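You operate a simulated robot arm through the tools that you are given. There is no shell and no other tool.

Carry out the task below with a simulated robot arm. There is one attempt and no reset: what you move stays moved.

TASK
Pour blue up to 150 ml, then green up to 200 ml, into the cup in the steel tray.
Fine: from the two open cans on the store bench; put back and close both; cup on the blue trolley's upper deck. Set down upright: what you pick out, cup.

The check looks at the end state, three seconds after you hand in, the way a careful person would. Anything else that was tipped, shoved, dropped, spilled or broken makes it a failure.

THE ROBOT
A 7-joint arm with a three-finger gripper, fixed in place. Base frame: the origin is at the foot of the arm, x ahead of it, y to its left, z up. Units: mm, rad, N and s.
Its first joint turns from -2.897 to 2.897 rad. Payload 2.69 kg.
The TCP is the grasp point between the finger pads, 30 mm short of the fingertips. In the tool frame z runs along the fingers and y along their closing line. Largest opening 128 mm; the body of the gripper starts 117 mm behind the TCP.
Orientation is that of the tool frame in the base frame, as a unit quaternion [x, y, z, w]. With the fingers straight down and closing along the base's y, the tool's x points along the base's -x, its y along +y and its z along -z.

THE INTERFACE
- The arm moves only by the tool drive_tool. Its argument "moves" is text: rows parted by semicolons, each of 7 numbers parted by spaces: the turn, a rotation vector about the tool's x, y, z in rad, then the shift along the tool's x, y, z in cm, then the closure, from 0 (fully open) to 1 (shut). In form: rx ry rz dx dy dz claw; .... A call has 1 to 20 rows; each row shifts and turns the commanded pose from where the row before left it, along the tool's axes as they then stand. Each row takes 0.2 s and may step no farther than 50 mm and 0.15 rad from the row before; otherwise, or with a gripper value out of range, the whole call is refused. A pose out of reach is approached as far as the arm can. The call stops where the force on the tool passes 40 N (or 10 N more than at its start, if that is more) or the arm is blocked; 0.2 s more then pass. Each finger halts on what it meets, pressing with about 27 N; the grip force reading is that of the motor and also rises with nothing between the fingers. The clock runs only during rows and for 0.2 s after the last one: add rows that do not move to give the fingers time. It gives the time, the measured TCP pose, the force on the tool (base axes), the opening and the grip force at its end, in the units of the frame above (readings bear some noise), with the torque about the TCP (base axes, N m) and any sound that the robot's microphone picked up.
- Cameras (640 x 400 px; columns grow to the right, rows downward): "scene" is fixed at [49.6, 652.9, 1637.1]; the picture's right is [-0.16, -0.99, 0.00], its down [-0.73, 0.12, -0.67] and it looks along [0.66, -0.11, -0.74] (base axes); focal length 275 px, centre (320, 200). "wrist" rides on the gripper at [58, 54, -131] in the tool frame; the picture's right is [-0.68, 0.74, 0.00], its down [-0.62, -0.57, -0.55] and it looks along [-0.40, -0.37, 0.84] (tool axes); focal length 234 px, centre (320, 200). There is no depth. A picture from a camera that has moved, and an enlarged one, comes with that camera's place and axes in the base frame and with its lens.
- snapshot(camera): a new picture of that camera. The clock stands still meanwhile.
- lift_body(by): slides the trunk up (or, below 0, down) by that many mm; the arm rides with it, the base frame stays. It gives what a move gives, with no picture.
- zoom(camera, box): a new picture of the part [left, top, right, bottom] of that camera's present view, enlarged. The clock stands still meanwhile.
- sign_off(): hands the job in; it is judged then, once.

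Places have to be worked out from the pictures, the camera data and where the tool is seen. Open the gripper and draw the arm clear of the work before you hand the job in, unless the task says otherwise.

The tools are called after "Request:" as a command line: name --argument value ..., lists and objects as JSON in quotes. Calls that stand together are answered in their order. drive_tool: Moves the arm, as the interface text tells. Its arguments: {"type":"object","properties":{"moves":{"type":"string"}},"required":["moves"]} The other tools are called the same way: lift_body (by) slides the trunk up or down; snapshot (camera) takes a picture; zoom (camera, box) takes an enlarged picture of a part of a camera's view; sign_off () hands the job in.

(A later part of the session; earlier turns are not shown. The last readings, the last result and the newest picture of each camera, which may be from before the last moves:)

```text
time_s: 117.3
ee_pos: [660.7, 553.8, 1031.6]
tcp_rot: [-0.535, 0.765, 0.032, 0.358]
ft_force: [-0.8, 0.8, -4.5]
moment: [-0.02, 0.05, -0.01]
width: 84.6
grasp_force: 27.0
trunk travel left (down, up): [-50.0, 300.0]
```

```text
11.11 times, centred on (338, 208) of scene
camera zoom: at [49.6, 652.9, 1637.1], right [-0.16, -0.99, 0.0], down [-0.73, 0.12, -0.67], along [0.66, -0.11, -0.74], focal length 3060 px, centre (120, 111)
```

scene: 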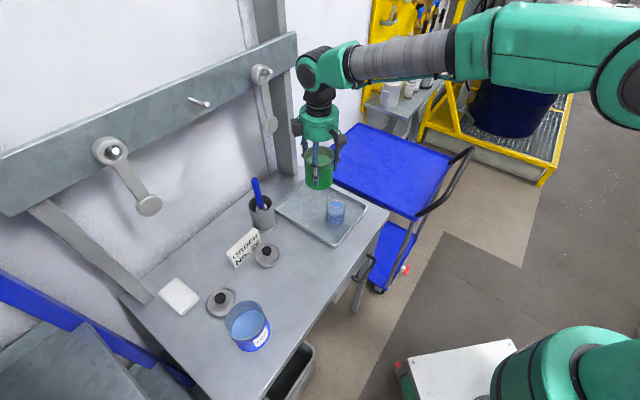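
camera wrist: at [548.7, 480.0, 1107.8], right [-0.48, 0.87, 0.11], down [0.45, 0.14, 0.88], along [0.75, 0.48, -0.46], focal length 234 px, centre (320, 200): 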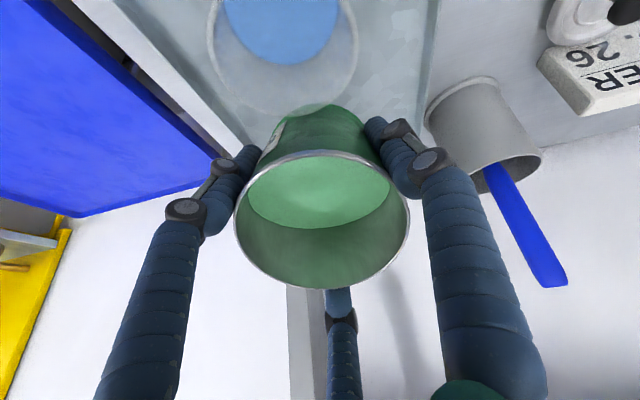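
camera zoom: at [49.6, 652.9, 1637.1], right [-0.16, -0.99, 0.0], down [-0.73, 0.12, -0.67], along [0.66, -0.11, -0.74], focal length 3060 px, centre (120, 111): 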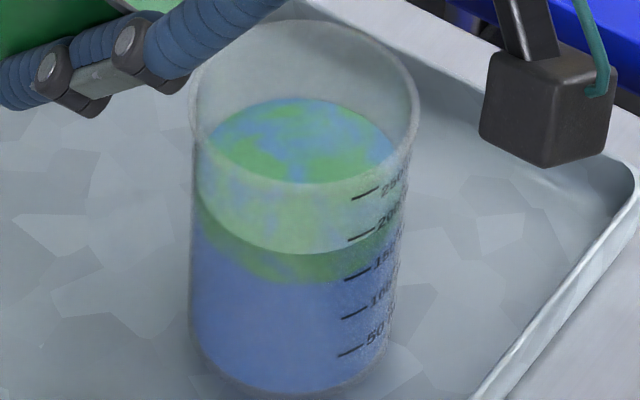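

Reads ≈190–191 ml at 42.1° (model 191). Add 1.15°.

Request:
drive_tool --moves "0.01 -0.0173 0 0 0 0 1;0 0 0 0 0 0 1;0 0 0 0 0 0 1;0 0 0 0 0 0 1;0 0 0 0 0 0 1;0 0 0 0 0 0 1;0 0 0 0 0 0 1"

Request:
zoom --camera "scene" --box '[324, 190, 352, 226]'

Request:
zoom --camera "scene" --box '[332, 196, 348, 216]'

```text
time_s: 118.9
ee_pos: [660.6, 552.7, 1032.1]
tcp_rot: [-0.533, 0.762, 0.032, 0.366]
ft_force: [-0.7, 0.9, -4.9]
moment: [-0.04, 0.03, 0.0]
width: 84.1
grasp_force: 27.1
trunk travel left (down, up): [-50.0, 300.0]
```

```text
11.11 times, centred on (338, 208) of scene
camera zoom: at [49.6, 652.9, 1637.1], right [-0.16, -0.99, 0.0], down [-0.73, 0.12, -0.67], along [0.66, -0.11, -0.74], focal length 3060 px, centre (120, 111)
```

zoom: 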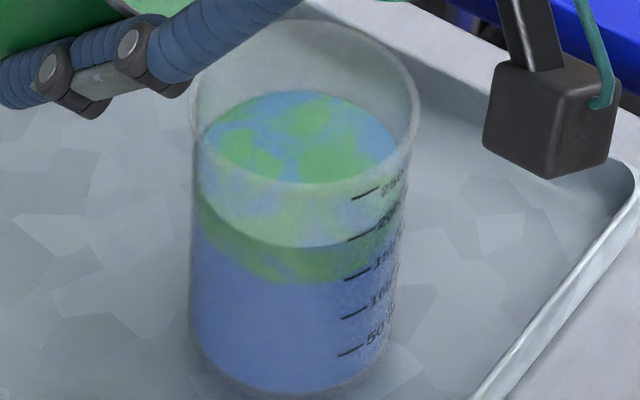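

```text
16.00 times, centred on (340, 206) of scene
camera zoom: at [49.6, 652.9, 1637.1], right [-0.16, -0.99, 0.0], down [-0.73, 0.12, -0.67], along [0.66, -0.11, -0.74], focal length 4407 px, centre (0, 104)
```

zoom: 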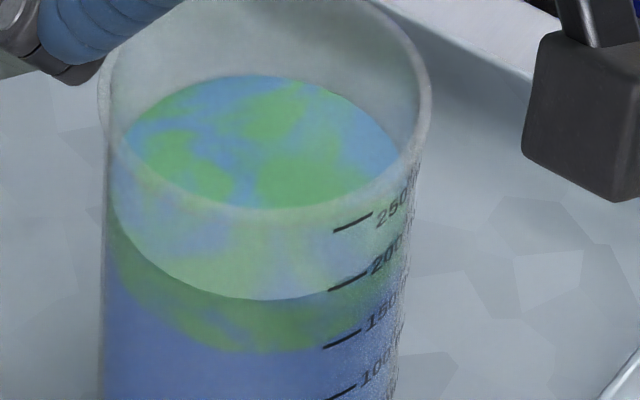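

Surface arc meets the 200 mark. Now tilt back slowly (6°), and look before doing anything more.

Request:
drive_tool --moves "-0.0175 0.0303 0 0 0 0 1;-0.0175 0.0303 0 0 0 0 1;-0.0175 0.0303 0 0 0 0 1;0 0 0 0 0 0 1"

Request:
zoom --camera "scene" --box '[300, 150, 380, 235]'

```text
time_s: 119.9
ee_pos: [660.5, 554.2, 1032.0]
tcp_rot: [-0.543, 0.777, 0.028, 0.317]
ft_force: [0.6, -0.1, -3.4]
moment: [-0.06, 0.05, 0.0]
width: 84.5
grasp_force: 26.9
trunk travel left (down, up): [-50.0, 300.0]
```

```text
4.71 times, centred on (340, 192) of scene
camera zoom: at [49.6, 652.9, 1637.1], right [-0.16, -0.99, 0.0], down [-0.73, 0.12, -0.67], along [0.66, -0.11, -0.74], focal length 1296 px, centre (226, 235)
```

zoom: 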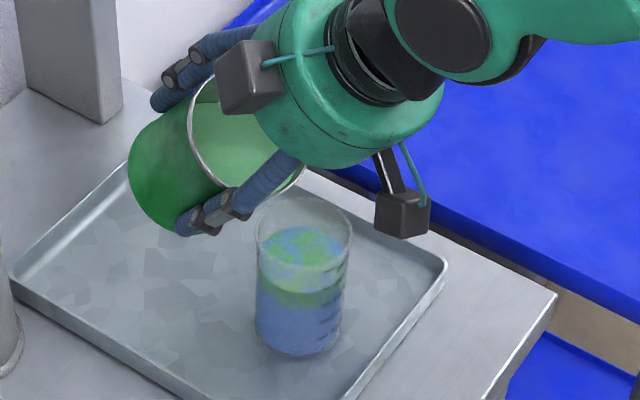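

Flow stopped, cup untouched. Raise 65 mm straight up keeping the tilt, then check again.

Request:
drive_tool --moves "0 0 0 -0.34 -0.2 -0.52 1;0 0 0 -0.68 -0.39 -1.04 1;0 0 0 -0.68 -0.39 -1.04 1;0 0 0 -0.68 -0.39 -1.04 1;0 0 0 -0.68 -0.39 -1.04 1;0 0 0 -0.34 -0.2 -0.52 1;0 0 0 0 0 0 1"

Request:
zoom --camera "scene" --box '[300, 140, 380, 235]'

```text
time_s: 121.5
ee_pos: [661.2, 553.7, 1098.1]
tcp_rot: [-0.545, 0.776, 0.029, 0.317]
ft_force: [0.2, -0.2, -2.9]
moment: [-0.03, 0.02, 0.0]
width: 84.2
grasp_force: 26.6
trunk travel left (down, up): [-50.0, 300.0]
```

```text
4.21 times, centred on (340, 188) of scene
camera zoom: at [49.6, 652.9, 1637.1], right [-0.16, -0.99, 0.0], down [-0.73, 0.12, -0.67], along [0.66, -0.11, -0.74], focal length 1160 px, centre (236, 253)
```

zoom: 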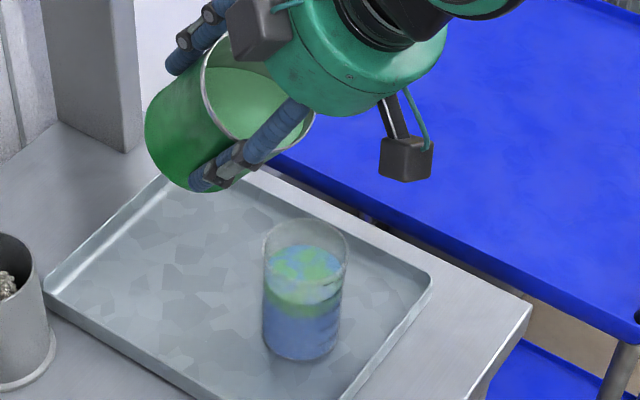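

Clear of the cup. Bring the can upright slowly here.

Request:
drive_tool --moves "-0.025 0.0433 0 0 0 0 1;-0.04 0.0693 0 0 0 0 1;-0.05 0.0866 0 0 0 0 1;-0.05 0.0866 0 0 0 0 1;-0.05 0.0866 0 0 0 0 1;-0.05 0.0866 0 0 0 0 1;-0.04 0.0693 0 0 0 0 1;-0.0168 0.0291 0 0 0 0 1;0 0 0 0 0 0 1"

Request:
snapshot --camera "scene"

Request:
zoom --camera "scene" --box '[300, 140, 380, 235]'

```text
time_s: 123.5
ee_pos: [661.0, 552.3, 1097.6]
tcp_rot: [-0.573, 0.82, 0.0, 0.003]
ft_force: [-0.4, -1.0, -3.6]
moment: [-0.01, 0.0, -0.01]
width: 84.0
grasp_force: 26.5
trunk travel left (down, up): [-50.0, 300.0]
```

```text
taken
```

scene: 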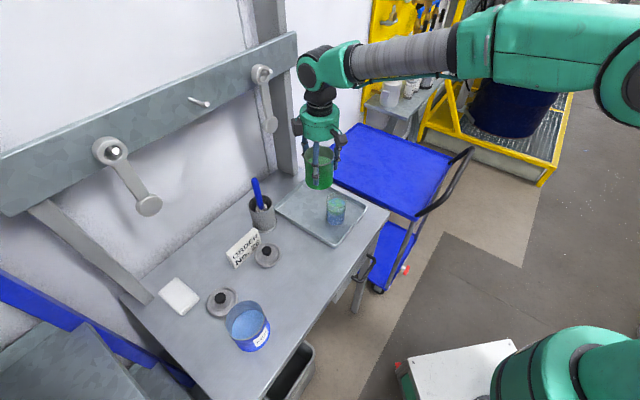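

```text
4.21 times, centred on (340, 188) of scene
camera zoom: at [49.6, 652.9, 1637.1], right [-0.16, -0.99, 0.0], down [-0.73, 0.12, -0.67], along [0.66, -0.11, -0.74], focal length 1160 px, centre (236, 253)
```

zoom: 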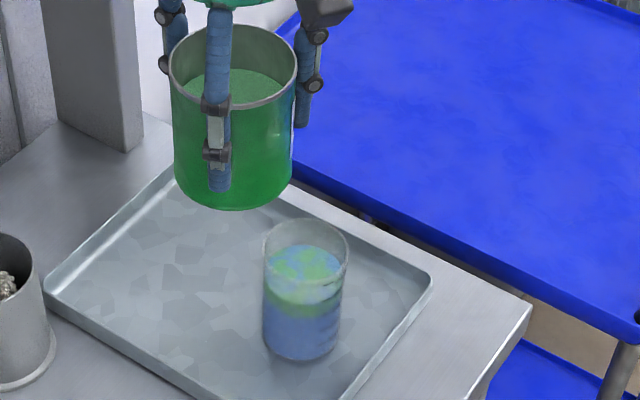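

Cup fine, can upright. Carry the green can back to its spot, rotating the tool back first.

Request:
drive_tool --moves "-0.0025 0.0043 0 0 0 0 1;0 0 0.14 0 0 0 1;0 0 0.14 0 0 0 1;0 0 0.14 0 0 0 1;0 0 0.14 0 0 0 1;0 0 0.138 0 0 0 1;0 0 0 0.573 0.78 0 1;0 0 0 1.145 1.56 0 1;0 0 0 1.718 2.34 0 1;0 0 0 2.29 3.12 0 1;0 0 0 2.29 3.12 0 1;0 0 0 2.29 3.12 0 1;0 0 0 2.29 3.12 0 1;0 0 0 1.718 2.34 0 1;0 0 0 1.145 1.56 0 1;0 0 0 0.573 0.78 0 1;0 0 0 0 0 0 1;0 0 0 0 0 0 1"

Request:
snapshot --camera "wrist"

```text
time_s: 127.3
ee_pos: [411.9, 662.7, 1097.7]
tcp_rot: [-0.259, 0.966, -0.001, 0.0]
ft_force: [-0.4, 0.1, -3.1]
moment: [-0.02, -0.02, -0.01]
width: 84.2
grasp_force: 27.0
trunk travel left (down, up): [-50.0, 300.0]
```

```text
taken
camera wrist: at [335.1, 680.0, 1229.5], right [0.22, 0.98, 0.0], down [0.82, -0.18, 0.55], along [0.54, -0.12, -0.84], focal length 234 px, centre (320, 200)
```

wrist: 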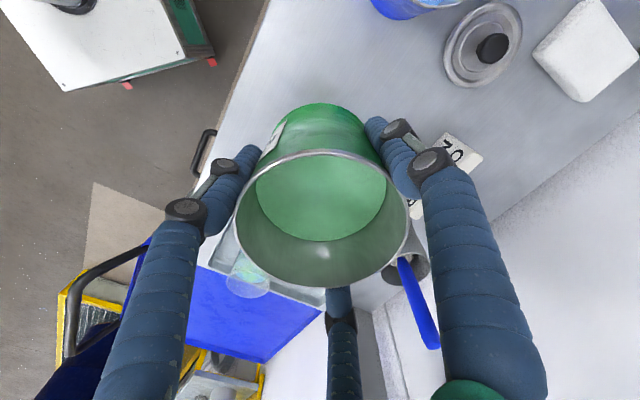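

In place above its spot. Descend.

Request:
drive_tool --moves "0 0 0 -0.03 -0.1 1 1;0 0 0 0 0 1.6 1;0 0 0 0 0 1.8 1;0 0 0 0 0 1.8 1;0 0 0 0 0 1.8 1;0 0 0 0 0 1.8 1;0 0 0 0 0 1.8 1;0 0 0 0 0 1.2 1;0 0 0 0 0 0.7 1;0 0 0 0 0 0.2 1;0 0 0 0 0 0 1"

Request:
snapshot --camera "wrist"

```text
time_s: 129.7
ee_pos: [414.3, 661.5, 960.9]
tcp_rot: [-0.259, 0.966, 0.0, 0.0]
ft_force: [0.4, 0.5, -3.9]
moment: [0.01, -0.02, 0.04]
width: 84.3
grasp_force: 26.7
trunk travel left (down, up): [-50.0, 300.0]
```

```text
taken
camera wrist: at [336.8, 678.9, 1092.7], right [0.22, 0.98, 0.0], down [0.82, -0.18, 0.55], along [0.54, -0.12, -0.84], focal length 234 px, centre (320, 200)
```

wrist: 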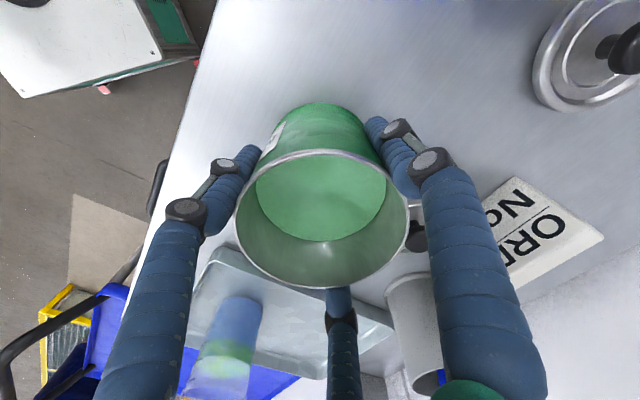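

Request:
drive_tool --moves "0 0 0 0 0 0.1 1;0 0 0 0 0 0.1 1;0 0 0 0 0 0.1 1;0 0 0 0 0 0 1"

```text
time_s: 130.7
ee_pos: [414.8, 662.5, 958.2]
tcp_rot: [-0.26, 0.966, -0.001, -0.001]
ft_force: [-0.4, 0.5, -4.0]
moment: [-0.03, 0.0, -0.01]
width: 83.8
grasp_force: 26.5
trunk travel left (down, up): [-50.0, 300.0]
```

Still free (−4 N). Two more millimetres in small steps.

Request:
drive_tool --moves "0 0 0 0 0 0.08 1;0 0 0 0 0 0.08 1;0 0 0 0 0 0.08 1;0 0 0 0 0 0 1"

```text
time_s: 131.7
ee_pos: [414.0, 663.3, 956.4]
tcp_rot: [-0.259, 0.966, 0.001, 0.001]
ft_force: [-3.7, -0.3, 17.2]
moment: [0.04, 0.32, -0.01]
width: 84.2
grasp_force: 26.8
trunk travel left (down, up): [-50.0, 300.0]
```

Contact on the bench. Ease up 1 mm, open gently and withdraw upward.

Request:
drive_tool --moves "0 0 0 0 0 -0.1 1;0 0 0 0 0 0 0.25;0 0 0 0 0 0 0.2;0 0 0 0 0 0 0.1;0 0 0 0 0 0 0;0 0 0 0 0 -2 0;0 0 0 0 0 -4 0;0 0 0 0 0 -4 0;0 0 0 0 0 -4 0;0 0 0 0 0 0 0"

Request:
snapshot --camera "wrist"

Request:
zoom --camera "wrist" --box '[240, 60, 440, 220]'

```text
time_s: 133.9
ee_pos: [412.7, 661.5, 1096.4]
tcp_rot: [-0.259, 0.966, 0.0, 0.001]
ft_force: [-0.2, -0.7, 0.6]
moment: [0.01, 0.03, -0.04]
width: 128.1
grasp_force: 0.0
trunk travel left (down, up): [-50.0, 300.0]
```

```text
taken
camera wrist: at [336.1, 678.8, 1227.8], right [0.22, 0.98, 0.0], down [0.82, -0.18, 0.55], along [0.54, -0.12, -0.84], focal length 234 px, centre (320, 200)
```

wrist: 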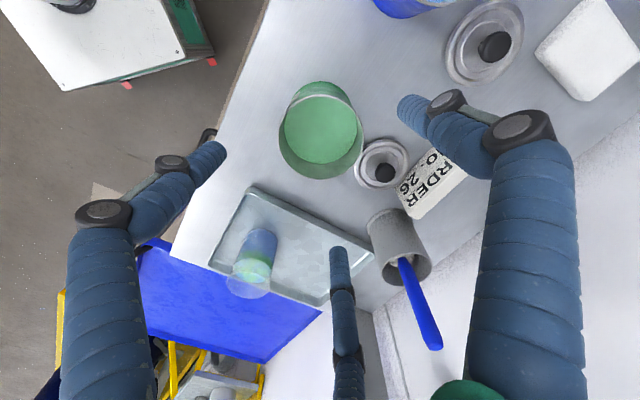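

```text
2.50 times, centred on (340, 140) of wrist
camera zoom: at [336.1, 678.8, 1227.8], right [0.22, 0.98, 0.0], down [0.82, -0.18, 0.55], along [0.54, -0.12, -0.84], focal length 585 px, centre (270, 350)
```

zoom: 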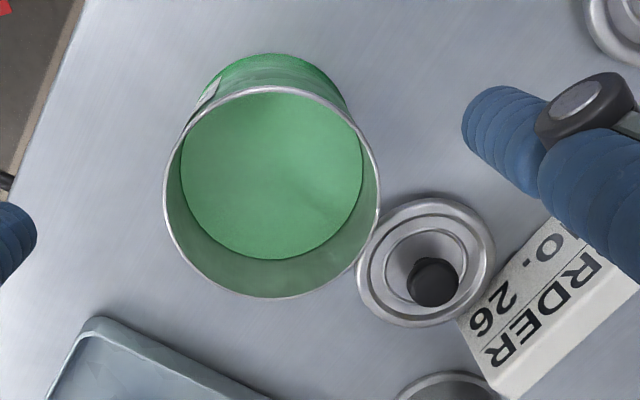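

Green can is back. Its lid centre measures (503,738) with the knob on top (z≈923). I rotate the tool 15° so no finger meets the order card, narrow the opening, and move above the lid.

Request:
drive_tool --moves "0 0 0.131 0 0 0 0.3;0 0 0.131 0 0 0 0.5;0 0 0 -3.57 1.68 1.5 0.5;0 0 0 -3.57 1.68 1.5 0.5;0 0 0 -3.57 1.68 1.5 0.5;0 0 0 0 0 0 0.5;0 0 0 0 0 0 0.5"

Request:
snapshot --camera "wrist"

Request:
zoom --camera "wrist" --box '[240, 70, 400, 200]'

```text
time_s: 135.5
ee_pos: [503.9, 739.1, 1053.2]
tcp_rot: [-0.131, 0.991, 0.001, 0.0]
ft_force: [-0.3, 0.4, 0.0]
moment: [0.04, 0.03, -0.02]
width: 64.1
grasp_force: 0.1
trunk travel left (down, up): [-50.0, 300.0]
```

```text
taken
camera wrist: at [434.6, 774.6, 1184.8], right [0.46, 0.89, 0.0], down [0.74, -0.39, 0.55], along [0.49, -0.25, -0.84], focal length 234 px, centre (320, 200)
```

wrist: 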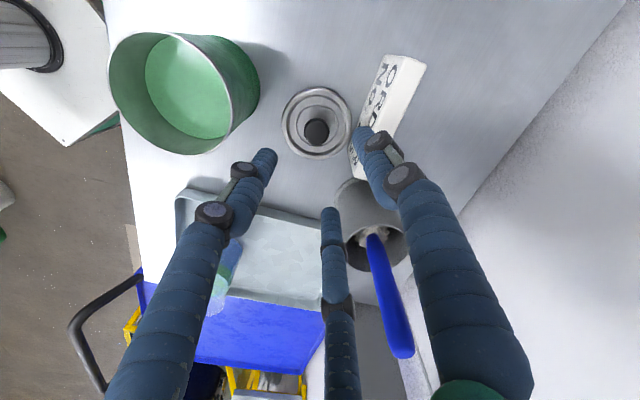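

```text
3.08 times, centred on (320, 135) of wrist
camera zoom: at [434.6, 774.6, 1184.8], right [0.46, 0.89, 0.0], down [0.74, -0.39, 0.55], along [0.49, -0.25, -0.84], focal length 720 px, centre (320, 400)
```

zoom: 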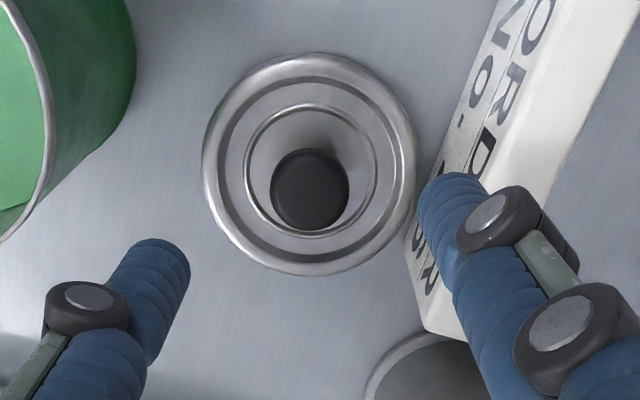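

The lid sits 4 mm left of the tool axis; knob ⌀≈28 mm. Correct, narrow the opening to 46 mm to stay off the card, and go down to TCP z≈950.

Request:
drive_tool --moves "0 0 0 0.36 -0.21 2 0.64;0 0 0 0 0 2.5 0.64;0 0 0 0 0 2.5 0.64;0 0 0 0 0 2 0.64;0 0 0 0 0 1.2 0.64;0 0 0 0 0 0 0.64;0 0 0 0 0 0 0.64"

Request:
snapshot --camera "wrist"

Request:
zoom --camera "wrist" --box '[230, 80, 420, 260]'

Request:
zoom --camera "scene" --box '[220, 200, 340, 300]'

```text
time_s: 137.1
ee_pos: [500.7, 735.5, 948.2]
tcp_rot: [-0.13, 0.991, 0.0, 0.0]
ft_force: [0.3, -0.3, 0.1]
moment: [-0.02, -0.01, -0.03]
width: 46.2
grasp_force: 0.0
trunk travel left (down, up): [-50.0, 300.0]
```

```text
taken
camera wrist: at [431.0, 772.0, 1080.6], right [0.46, 0.89, 0.0], down [0.74, -0.39, 0.55], along [0.49, -0.25, -0.84], focal length 234 px, centre (320, 200)
```

wrist: 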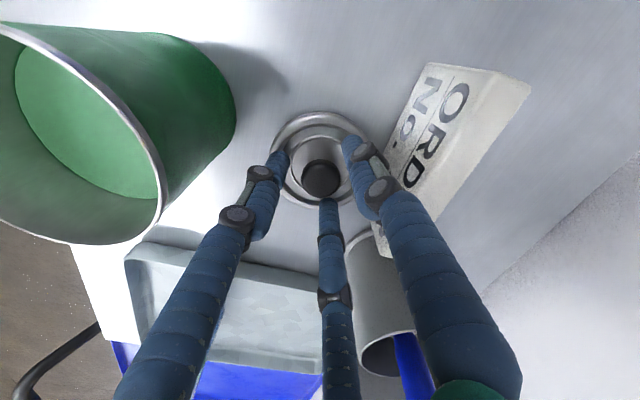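

```text
2.22 times, centred on (325, 170) of wrist
camera zoom: at [431.0, 772.0, 1080.6], right [0.46, 0.89, 0.0], down [0.74, -0.39, 0.55], along [0.49, -0.25, -0.84], focal length 520 px, centre (309, 267)
```

zoom: 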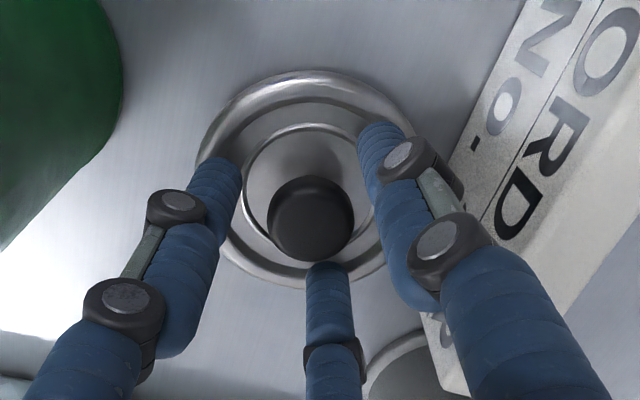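

```text
4.00 times, centred on (280, 250) of scene
camera zoom: at [49.6, 652.9, 1637.1], right [-0.16, -0.99, 0.0], down [-0.73, 0.12, -0.67], along [0.66, -0.11, -0.74], focal length 1102 px, centre (480, 0)
```

zoom: 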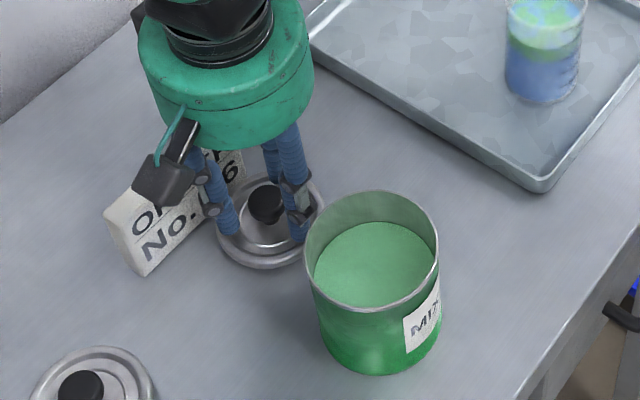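

Aligned within ~1 mm, and the knob top is at z≈930. Down 8 mm more and close on the knob.

Request:
drive_tool --moves "0 0 0 0 0 0.4 0.64;0 0 0 0 0 0.4 0.64;0 0 0 0 0 0 0.64;0 0 0 0 0 0 0.72;0 0 0 0 0 0 0.76;0 0 0 0 0 0 0.8;0 0 0 0 0 0 1;0 0 0 0 0 0 1;0 0 0 0 0 0 1"

Request:
zoom --camera "wrist" --box '[230, 80, 420, 260]'

```text
time_s: 139.1
ee_pos: [499.7, 735.7, 944.6]
tcp_rot: [-0.131, 0.991, 0.002, 0.002]
ft_force: [3.4, 10.9, 30.4]
moment: [0.18, -0.07, 0.03]
width: 26.2
grasp_force: 26.8
trunk travel left (down, up): [-50.0, 300.0]
```

```text
2.22 times, centred on (325, 170) of wrist
camera zoom: at [431.4, 771.1, 1075.0], right [0.46, 0.89, 0.0], down [0.74, -0.39, 0.55], along [0.49, -0.25, -0.84], focal length 520 px, centre (309, 267)
```

zoom: 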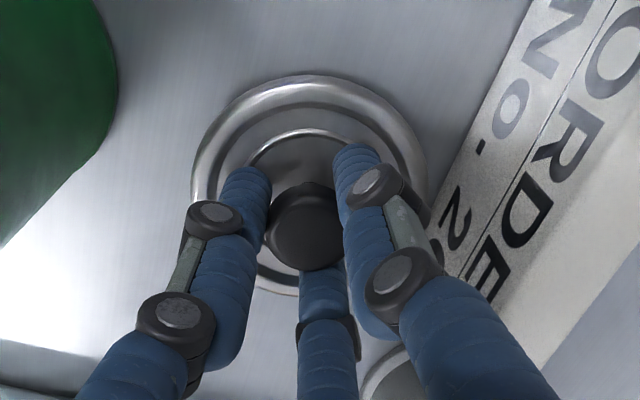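

Fingertips rest on the lid (30 N), knob gripped at 26 mm. Ease up and lift slowly.

Request:
drive_tool --moves "0 0 0 0 0 -0.2 1;0 0 0 0 0 -0.2 1;0 0 0 0 0 -0.1 1;0 0 0 0 0 -0.1 1;0 0 0 0 0 -0.2 1;0 0 0 0 0 -0.2 1;0 0 0 0 0 -0.5 1;0 0 0 0 0 -0.5 1;0 0 0 0 0 -1 1;0 0 0 0 0 -1 1;0 0 0 0 0 0 1"

Request:
snapshot --camera "wrist"

Request:
zoom --camera "scene" --box '[220, 200, 340, 300]'

```text
time_s: 141.5
ee_pos: [501.5, 736.6, 982.2]
tcp_rot: [-0.131, 0.991, 0.0, 0.0]
ft_force: [-0.7, -0.7, -0.3]
moment: [0.03, 0.01, -0.01]
width: 25.9
grasp_force: 26.6
trunk travel left (down, up): [-50.0, 300.0]
```

```text
taken
camera wrist: at [431.4, 772.2, 1114.0], right [0.46, 0.89, 0.0], down [0.74, -0.39, 0.55], along [0.49, -0.25, -0.84], focal length 234 px, centre (320, 200)
```

wrist: 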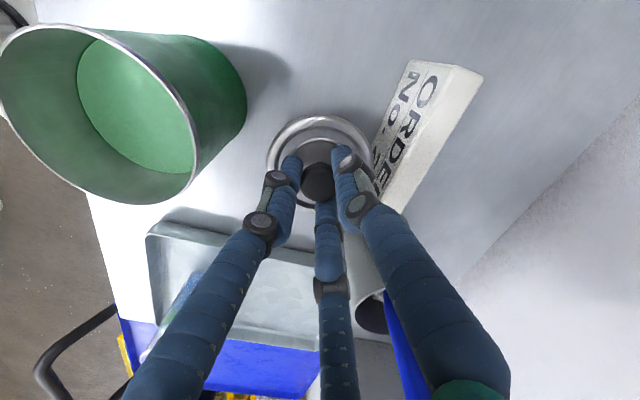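

```text
4.00 times, centred on (280, 250) of scene
camera zoom: at [49.6, 652.9, 1637.1], right [-0.16, -0.99, 0.0], down [-0.73, 0.12, -0.67], along [0.66, -0.11, -0.74], focal length 1102 px, centre (480, 0)
```

zoom: 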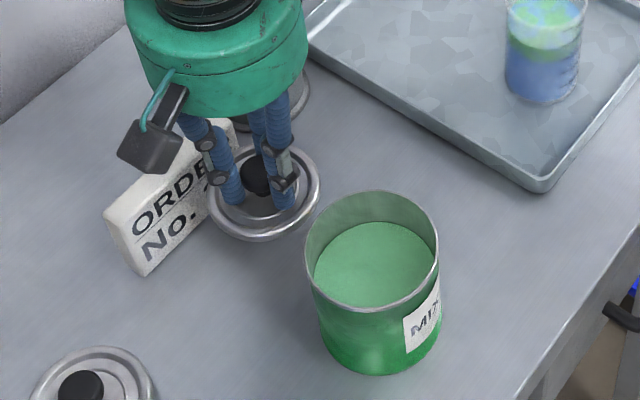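

The lid hangs level from its knob, card undisturbed. Raise and move over the green can at (413.4,661.5).

Request:
drive_tool --moves "0 0 0 0 0 -1.5 1;0 0 0 0 0 -2 1;0 0 0 0 0 -2 1;0 0 0 0 0 -2 1;0 0 0 0 0 -1.5 1;0 0 0 1.5 -0.71 0 1;0 0 0 2.4 -1.14 0 1;0 0 0 2.6 -1.24 0 1;0 0 0 2.4 -1.14 0 1;0 0 0 1.5 -0.71 0 1;0 0 0 0 0 0 1;0 0 0 0 0 0 1"

Request:
snapshot --camera "wrist"

Request:
zoom --camera "scene" --box '[240, 220, 350, 310]'

```text
time_s: 144.1
ee_pos: [412.7, 660.5, 1071.8]
tcp_rot: [-0.131, 0.991, 0.0, 0.0]
ft_force: [-0.6, -0.5, 0.0]
moment: [-0.03, -0.01, -0.02]
width: 26.5
grasp_force: 27.1
trunk travel left (down, up): [-50.0, 300.0]
```

```text
taken
camera wrist: at [343.7, 696.4, 1202.8], right [0.46, 0.89, 0.0], down [0.74, -0.39, 0.55], along [0.49, -0.25, -0.84], focal length 234 px, centre (320, 200)
```

wrist: 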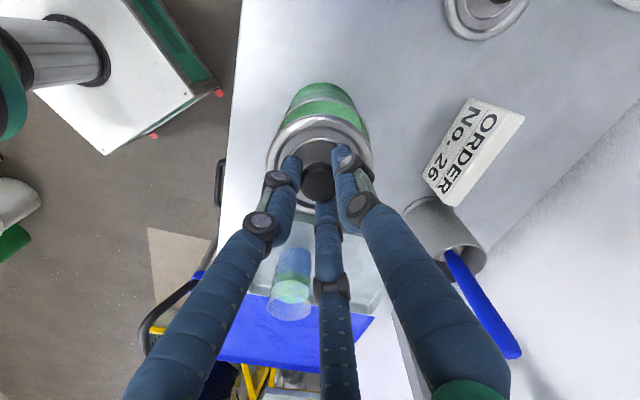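

```text
4.44 times, centred on (295, 265) of scene
camera zoom: at [49.6, 652.9, 1637.1], right [-0.16, -0.99, 0.0], down [-0.73, 0.12, -0.67], along [0.66, -0.11, -0.74], focal length 1224 px, centre (431, -89)
```

zoom: 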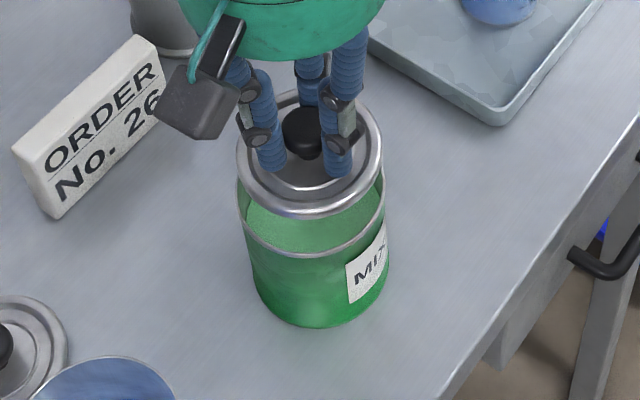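

Nearly centred. Zoom in on lid versus can rim from the wrist to fine-align.

Request:
zoom --camera "wrist" --box '[240, 60, 400, 220]'

```text
2.50 times, centred on (320, 140) of wrist
camera zoom: at [343.7, 696.4, 1202.8], right [0.46, 0.89, 0.0], down [0.74, -0.39, 0.55], along [0.49, -0.25, -0.84], focal length 585 px, centre (320, 350)
```

zoom: 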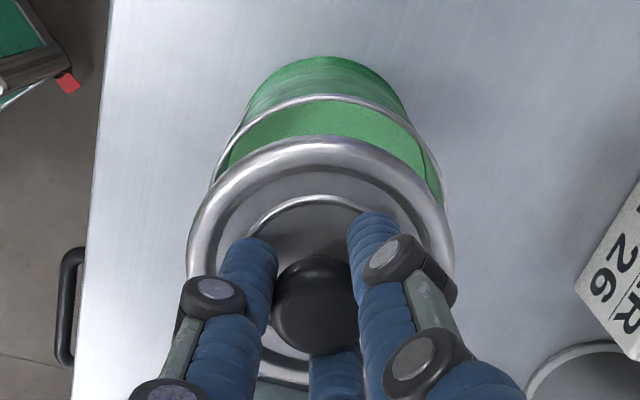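

The can rim is ≈2–3 mm to the +y side of the lid. Shift accordingly and lower toward the rim.

Request:
drive_tool --moves "0 0 0 -0.1 0.22 0 1;0 0 0 0 0 0.8 1;0 0 0 0 0 0.6 1;0 0 0 0 0 0.4 1;0 0 0 0 0 0 1;0 0 0 0 0 0 1"

Request:
zoom --camera "wrist" --box '[240, 60, 400, 220]'

Request:
zoom --camera "scene" --box '[260, 235, 330, 295]'

```text
time_s: 145.5
ee_pos: [414.6, 662.2, 1052.2]
tcp_rot: [-0.13, 0.991, 0.0, 0.001]
ft_force: [-0.3, 0.2, -0.1]
moment: [-0.02, -0.02, 0.0]
width: 26.3
grasp_force: 26.8
trunk travel left (down, up): [-50.0, 300.0]
```

```text
2.50 times, centred on (320, 140) of wrist
camera zoom: at [344.1, 699.0, 1184.9], right [0.46, 0.89, 0.0], down [0.74, -0.39, 0.55], along [0.49, -0.25, -0.84], focal length 585 px, centre (320, 350)
```

zoom: 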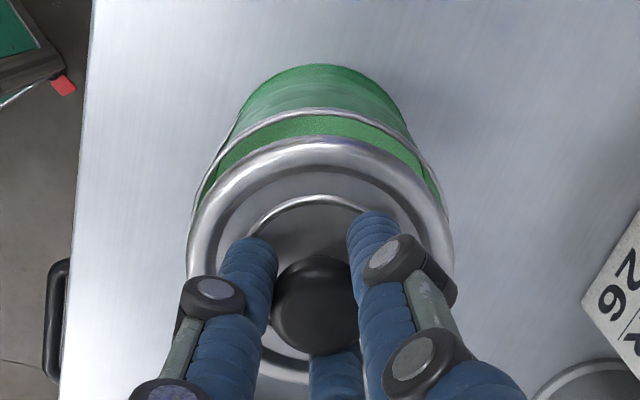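

```text
6.67 times, centred on (295, 265) of scene
camera zoom: at [49.6, 652.9, 1637.1], right [-0.16, -0.99, 0.0], down [-0.73, 0.12, -0.67], along [0.66, -0.11, -0.74], focal length 1836 px, centre (487, -233)
```

zoom: 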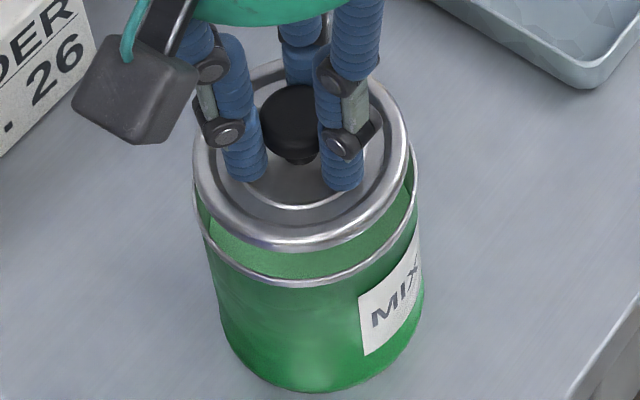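

Lid and can are concentric in both views. Lower in 1 mm steps until contact.

Request:
drive_tool --moves "0 0 0 0 0 0.2 1;0 0 0 0 0 0.2 1;0 0 0 0 0 0.2 1;0 0 0 0 0 0.1 1;0 0 0 0 0 0.1 1;0 0 0 0 0 0 1"

Request:
zoom --camera "scene" --box '[260, 235, 330, 295]'

```text
time_s: 146.9
ee_pos: [412.5, 662.4, 1044.7]
tcp_rot: [-0.13, 0.992, 0.0, 0.0]
ft_force: [-0.5, -0.5, -0.9]
moment: [0.0, 0.0, 0.04]
width: 26.0
grasp_force: 27.3
trunk travel left (down, up): [-50.0, 300.0]
```

```text
6.67 times, centred on (295, 265) of scene
camera zoom: at [49.6, 652.9, 1637.1], right [-0.16, -0.99, 0.0], down [-0.73, 0.12, -0.67], along [0.66, -0.11, -0.74], focal length 1836 px, centre (487, -233)
```

zoom: 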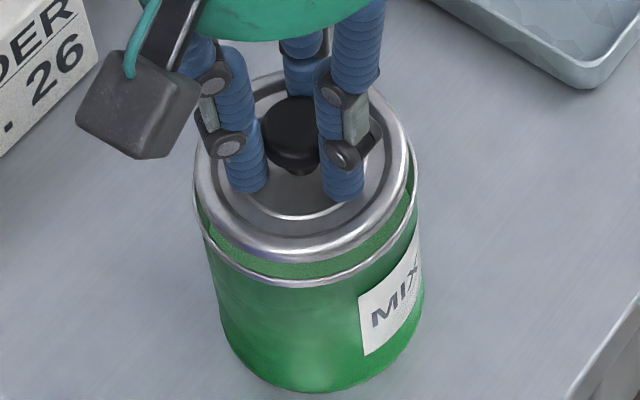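

About 10 mm gap remains. Continue.

Request:
drive_tool --moves "0 0 0 0 0 0.2 1;0 0 0 0 0 0.2 1;0 0 0 0 0 0.1 1;0 0 0 0 0 0.1 1;0 0 0 0 0 0.1 1;0 0 0 0 0 0 1"

Request:
zoom --camera "scene" --box '[260, 235, 330, 295]'

```text
time_s: 148.3
ee_pos: [413.5, 662.7, 1037.0]
tcp_rot: [-0.131, 0.991, 0.0, -0.001]
ft_force: [-0.6, 0.0, -1.1]
moment: [0.0, -0.02, -0.01]
width: 26.0
grasp_force: 26.9
trunk travel left (down, up): [-50.0, 300.0]
```

```text
6.67 times, centred on (295, 265) of scene
camera zoom: at [49.6, 652.9, 1637.1], right [-0.16, -0.99, 0.0], down [-0.73, 0.12, -0.67], along [0.66, -0.11, -0.74], focal length 1836 px, centre (487, -233)
```

zoom: 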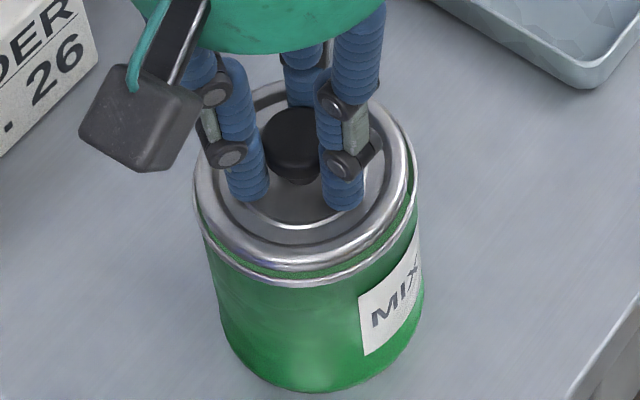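

Lid looks ≈1.5 mm off toward +y. Check from the wrist view before the last millimetres.

Request:
zoom --camera "wrist" --box '[250, 70, 390, 220]'

```text
2.67 times, centred on (320, 145) of wrist
camera zoom: at [344.4, 699.6, 1169.6], right [0.46, 0.89, 0.0], down [0.74, -0.39, 0.55], along [0.49, -0.25, -0.84], focal length 624 px, centre (320, 347)
```

zoom: 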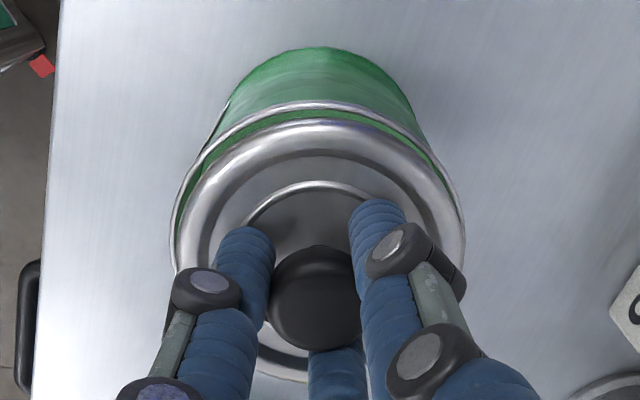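

Both views agree: shift the lid 1.3 mm back and keep lowering.

Request:
drive_tool --moves "0 0 0 0.09 -0.1 0 1;0 0 0 0 0 0.1 1;0 0 0 0 0 0.1 1;0 0 0 0 0 0.1 1;0 0 0 0 0 0 1"

Request:
zoom --camera "scene" --box '[260, 235, 330, 295]'

```text
time_s: 149.5
ee_pos: [413.0, 663.0, 1037.6]
tcp_rot: [-0.13, 0.992, 0.003, 0.001]
ft_force: [2.2, 4.4, 14.2]
moment: [0.12, -0.05, 0.01]
width: 26.1
grasp_force: 27.2
trunk travel left (down, up): [-50.0, 300.0]
heard: snap
```

```text
6.67 times, centred on (295, 265) of scene
camera zoom: at [49.6, 652.9, 1637.1], right [-0.16, -0.99, 0.0], down [-0.73, 0.12, -0.67], along [0.66, -0.11, -0.74], focal length 1836 px, centre (487, -233)
```

zoom: 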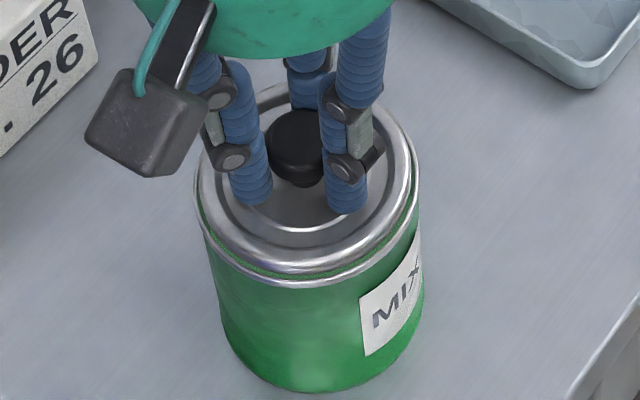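

A snap was heard — the lid has seated, with 14 N contact. Ease off, open, and withdraw.

Request:
drive_tool --moves "0 0 0 0 0 -0.1 1;0 0 0 0 0 0 0.75;0 0 0 0 0 0 0.65;0 0 0 0 0 0 0.55;0 0 0 0 0 -2 0.55;0 0 0 0 0 -4 0.5;0 0 0 0 0 -4 0.4;0 0 0 0 0 0 0.3;0 0 0 0 0 0 0.3"

Request:
zoom --camera "scene" --box '[260, 235, 330, 295]'

Request:
snapshot --camera "wrist"

```text
time_s: 151.5
ee_pos: [414.5, 661.9, 1136.2]
tcp_rot: [-0.131, 0.991, -0.001, 0.0]
ft_force: [0.5, -0.5, 0.4]
moment: [-0.03, -0.01, 0.03]
width: 89.4
grasp_force: 0.1
trunk travel left (down, up): [-50.0, 300.0]
```

```text
6.67 times, centred on (295, 265) of scene
camera zoom: at [49.6, 652.9, 1637.1], right [-0.16, -0.99, 0.0], down [-0.73, 0.12, -0.67], along [0.66, -0.11, -0.74], focal length 1836 px, centre (487, -233)
```

zoom: 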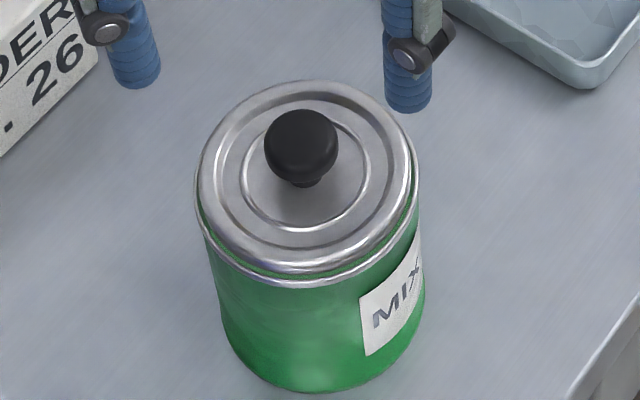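

```text
taken
camera wrist: at [343.6, 697.3, 1267.1], right [0.46, 0.89, 0.0], down [0.74, -0.39, 0.55], along [0.49, -0.25, -0.84], focal length 234 px, centre (320, 200)
```

wrist: 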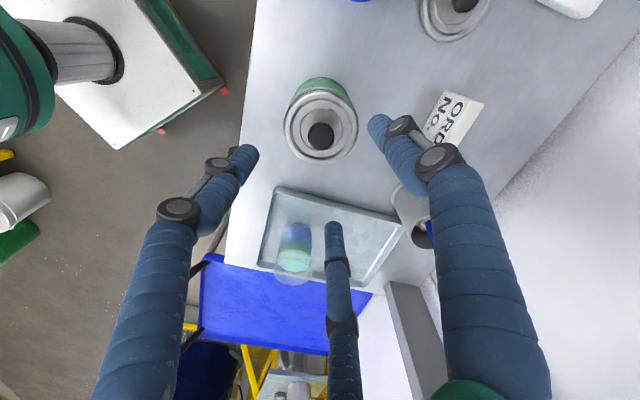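

Let me inspect the seating of the lid closely.

Request:
zoom --camera "scene" --box '[278, 248, 312, 278]'

Request:
zoom --camera "wrist" --box '[270, 70, 370, 170]'

```text
13.33 times, centred on (295, 263) of scene
camera zoom: at [49.6, 652.9, 1637.1], right [-0.16, -0.99, 0.0], down [-0.73, 0.12, -0.67], along [0.66, -0.11, -0.74], focal length 3672 px, centre (653, -640)
```

zoom: 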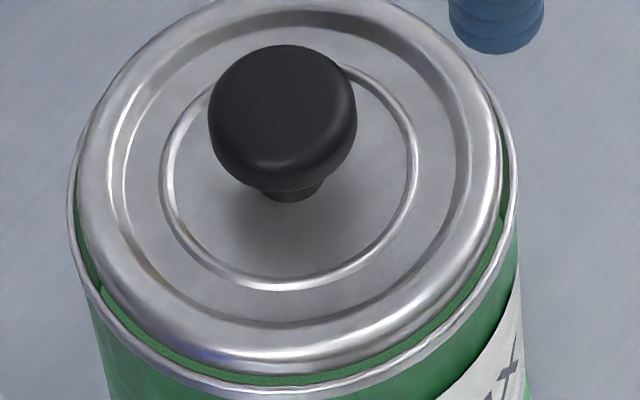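

```text
4.00 times, centred on (320, 120) of wrist
camera zoom: at [343.6, 697.3, 1267.1], right [0.46, 0.89, 0.0], down [0.74, -0.39, 0.55], along [0.49, -0.25, -0.84], focal length 937 px, centre (320, 520)
```

zoom: 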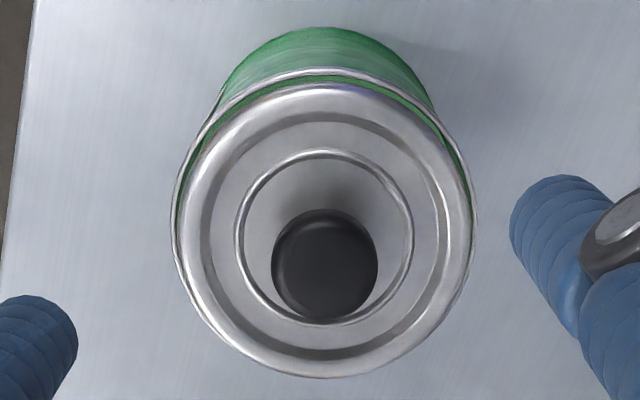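

The lid sits inside the rim bead evenly, and the snap confirms closure. Now to the blue lid at ≈(376,860); rotate the tool 30° so fingers stay away from the white block.

Request:
drive_tool --moves "0 0 -0.131 0 0 0 0.3;0 0 -0.131 0 0 0 0.4;0 0 -0.131 0 0 0 0.5;0 0 -0.131 0 0 0 0.5;0 0 0 -1.893 2.797 1.2 0.5;0 0 0 -1.893 2.797 1.2 0.5;0 0 0 -1.893 2.797 1.2 0.5;0 0 0 -1.893 2.797 1.2 0.5;0 0 0 -1.893 2.797 1.2 0.5;0 0 0 -1.893 2.797 1.2 0.5;0 0 0 0 0 0 0.5;0 0 0 0 0 0 0.5"

Request:
snapshot --camera "wrist"

Request:
zoom --camera "wrist" --box '[240, 70, 400, 200]'

```text
time_s: 154.1
ee_pos: [374.8, 861.6, 1066.4]
tcp_rot: [-0.383, 0.924, 0.001, 0.0]
ft_force: [0.2, -0.2, 0.3]
moment: [0.02, 0.01, 0.0]
width: 63.9
grasp_force: 0.0
trunk travel left (down, up): [-50.0, 300.0]
```

```text
taken
camera wrist: at [296.0, 858.3, 1198.3], right [-0.04, 1.0, 0.0], down [0.83, 0.03, 0.55], along [0.55, 0.02, -0.84], focal length 234 px, centre (320, 200)
```

wrist: 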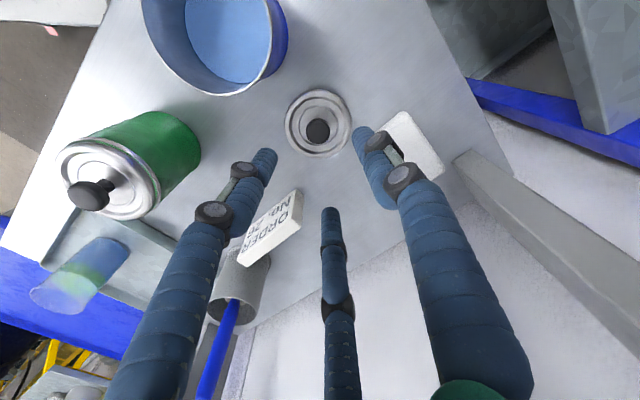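

```text
3.08 times, centred on (320, 135) of wrist
camera zoom: at [296.0, 858.3, 1198.3], right [-0.04, 1.0, 0.0], down [0.83, 0.03, 0.55], along [0.55, 0.02, -0.84], focal length 720 px, centre (320, 400)
```

zoom: 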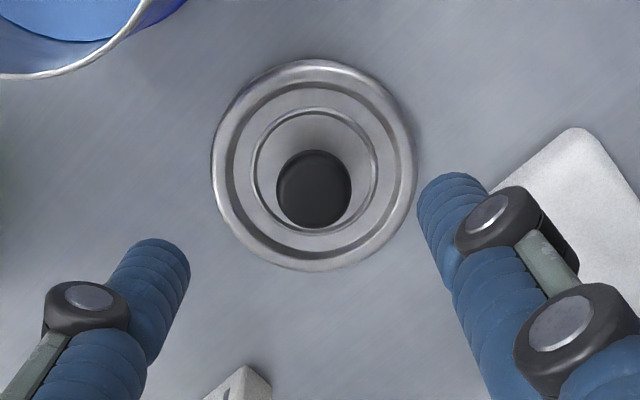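

Blue lid only 2 mm off axis. Correct and descend with 46 mm opening.

Request:
drive_tool --moves "0 0 0 0.1 -0.19 2.5 0.64;0 0 0 0 0 2.8 0.64;0 0 0 0 0 2.8 0.64;0 0 0 0 0 2.2 0.64;0 0 0 0 0 1.3 0.64;0 0 0 0 0 0 0.64;0 0 0 0 0 0 0.64"

Request:
zoom --camera "wrist" --box '[230, 80, 420, 260]'

```text
time_s: 155.7
ee_pos: [375.7, 858.6, 948.1]
tcp_rot: [-0.383, 0.924, 0.001, 0.0]
ft_force: [0.0, 0.4, -0.8]
moment: [0.0, 0.0, 0.0]
width: 46.1
grasp_force: 0.1
trunk travel left (down, up): [-50.0, 300.0]
```

```text
2.22 times, centred on (325, 170) of wrist
camera zoom: at [296.7, 855.1, 1081.0], right [-0.04, 1.0, 0.0], down [0.84, 0.04, 0.55], along [0.55, 0.02, -0.84], focal length 520 px, centre (309, 267)
```

zoom: 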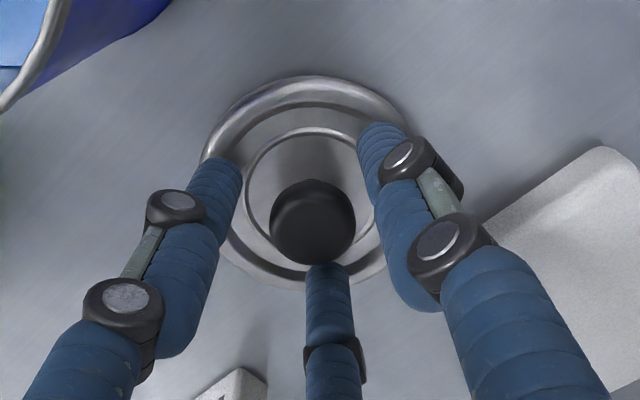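

Centred. Down 2 mm and close on the knob.

Request:
drive_tool --moves "0 0 0 0 0 0.2 0.64;0 0 0 0 0 0 0.72;0 0 0 0 0 0 0.76;0 0 0 0 0 0 0.8;0 0 0 0 0 0 1;0 0 0 0 0 0 1;0 0 0 0 0 0 1"

Request:
drive_tool --moves "0 0 0 0 0 -0.1 1;0 0 0 0 0 -0.1 1;0 0 0 0 0 -0.2 1;0 0 0 0 0 -0.3 1;0 0 0 0 0 -0.5 1;0 0 0 0 0 -0.8 1;0 0 0 0 0 -1 1;0 0 0 0 0 0 1"

Request:
snapshot --camera "wrist"

```text
time_s: 157.3
ee_pos: [376.1, 859.5, 947.7]
tcp_rot: [-0.382, 0.924, -0.001, -0.001]
ft_force: [0.7, -0.1, 0.3]
moment: [0.0, -0.02, 0.0]
width: 26.4
grasp_force: 27.1
trunk travel left (down, up): [-50.0, 300.0]
```

```text
time_s: 159.1
ee_pos: [375.4, 858.5, 975.3]
tcp_rot: [-0.382, 0.924, 0.001, 0.001]
ft_force: [0.7, -0.4, 0.7]
moment: [0.0, 0.01, -0.03]
width: 26.0
grasp_force: 26.9
trunk travel left (down, up): [-50.0, 300.0]
```

```text
taken
camera wrist: at [296.3, 855.4, 1108.0], right [-0.04, 1.0, 0.0], down [0.84, 0.04, 0.55], along [0.55, 0.02, -0.84], focal length 234 px, centre (320, 200)
```

wrist: 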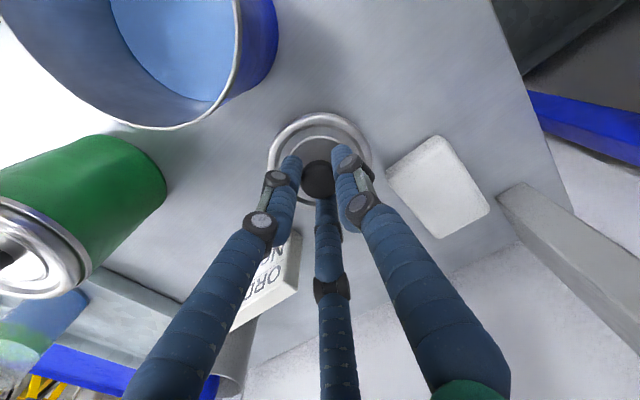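

Lid lifted cleanly. Raise and move over the blue can at about (288.5,781.5).

Request:
drive_tool --moves "0 0 0 0 0 -1.5 1;0 0 0 0 0 -2.2 1;0 0 0 0 0 -2.2 1;0 0 0 0 0 -2.2 1;0 0 0 0 0 -2 1;0 0 0 1.6 0.1 0 1;0 0 0 2.6 0.15 0 1;0 0 0 3 0.18 0 1;0 0 0 2.6 0.15 0 1;0 0 0 1.82 0.11 0 1;0 0 0 0 0 0 1;0 0 0 0 0 0 1"

Request:
zoom --camera "wrist" --box '[240, 60, 400, 220]'

Request:
zoom --camera "scene" --box '[210, 285, 290, 355]'

```text
time_s: 161.7
ee_pos: [288.2, 781.9, 1076.8]
tcp_rot: [-0.383, 0.924, 0.0, 0.001]
ft_force: [-0.6, 0.3, -1.6]
moment: [0.04, -0.02, 0.02]
width: 26.0
grasp_force: 27.6
trunk travel left (down, up): [-50.0, 300.0]
```

```text
2.50 times, centred on (320, 140) of wrist
camera zoom: at [210.1, 777.1, 1208.8], right [-0.04, 1.0, 0.0], down [0.84, 0.04, 0.55], along [0.55, 0.02, -0.84], focal length 585 px, centre (320, 350)
```

zoom: 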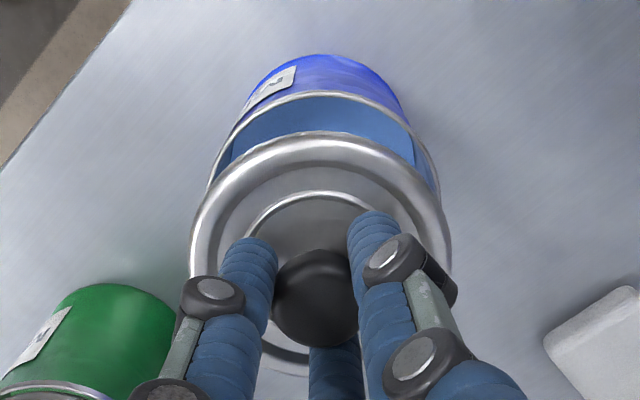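

```text
5.71 times, centred on (250, 320) of scene
camera zoom: at [49.6, 652.9, 1637.1], right [-0.16, -0.99, 0.0], down [-0.73, 0.12, -0.67], along [0.66, -0.11, -0.74], focal length 1574 px, centre (720, -486)
```

zoom: 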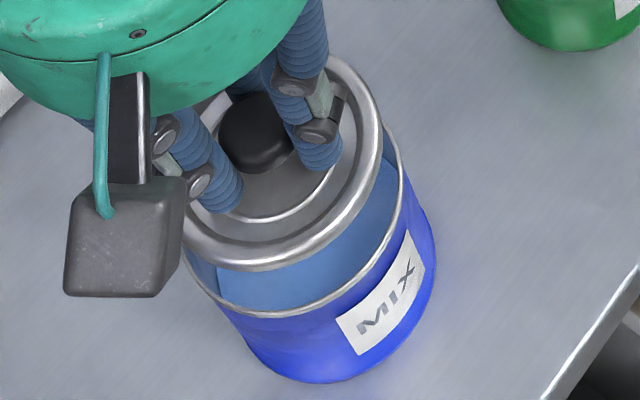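

Blue can is ~1.3 mm to the right and ~0.7 mm nearer. Shift and lower to 10 mm above seating.

Request:
drive_tool --moves "0 0 0 -0.04 0.14 0 1;0 0 0 0 0 1 1;0 0 0 0 0 1 1;0 0 0 0 0 0.8 1;0 0 0 0 0 0.5 1;0 0 0 0 0 0 1;0 0 0 0 0 0 1"

Request:
zoom --camera "wrist" --box '[250, 70, 390, 220]'

Request:
zoom --camera "scene" --box '[210, 285, 290, 355]'

```text
time_s: 163.3
ee_pos: [286.9, 783.5, 1043.8]
tcp_rot: [-0.382, 0.924, 0.0, 0.0]
ft_force: [0.3, -0.3, -0.7]
moment: [0.0, 0.01, -0.03]
width: 26.1
grasp_force: 27.2
trunk travel left (down, up): [-50.0, 300.0]
```

```text
2.67 times, centred on (320, 145) of wrist
camera zoom: at [208.0, 779.0, 1176.0], right [-0.04, 1.0, 0.0], down [0.84, 0.04, 0.55], along [0.55, 0.02, -0.84], focal length 624 px, centre (320, 347)
```

zoom: 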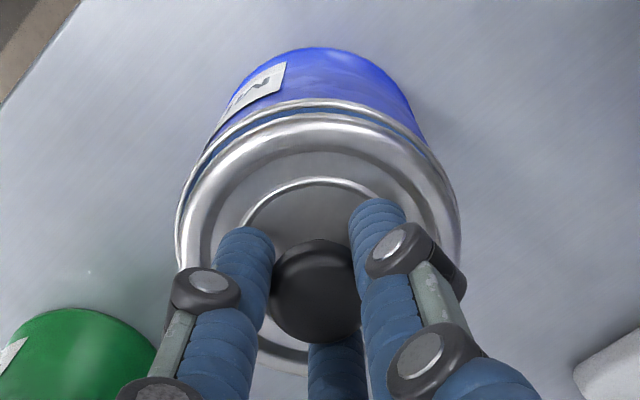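

```text
5.71 times, centred on (250, 320) of scene
camera zoom: at [49.6, 652.9, 1637.1], right [-0.16, -0.99, 0.0], down [-0.73, 0.12, -0.67], along [0.66, -0.11, -0.74], focal length 1574 px, centre (720, -486)
```

zoom: 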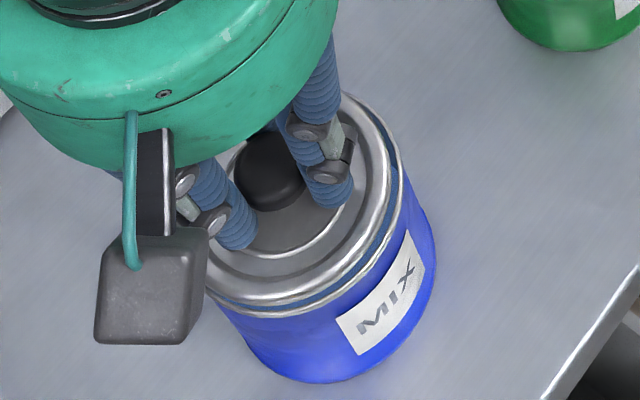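

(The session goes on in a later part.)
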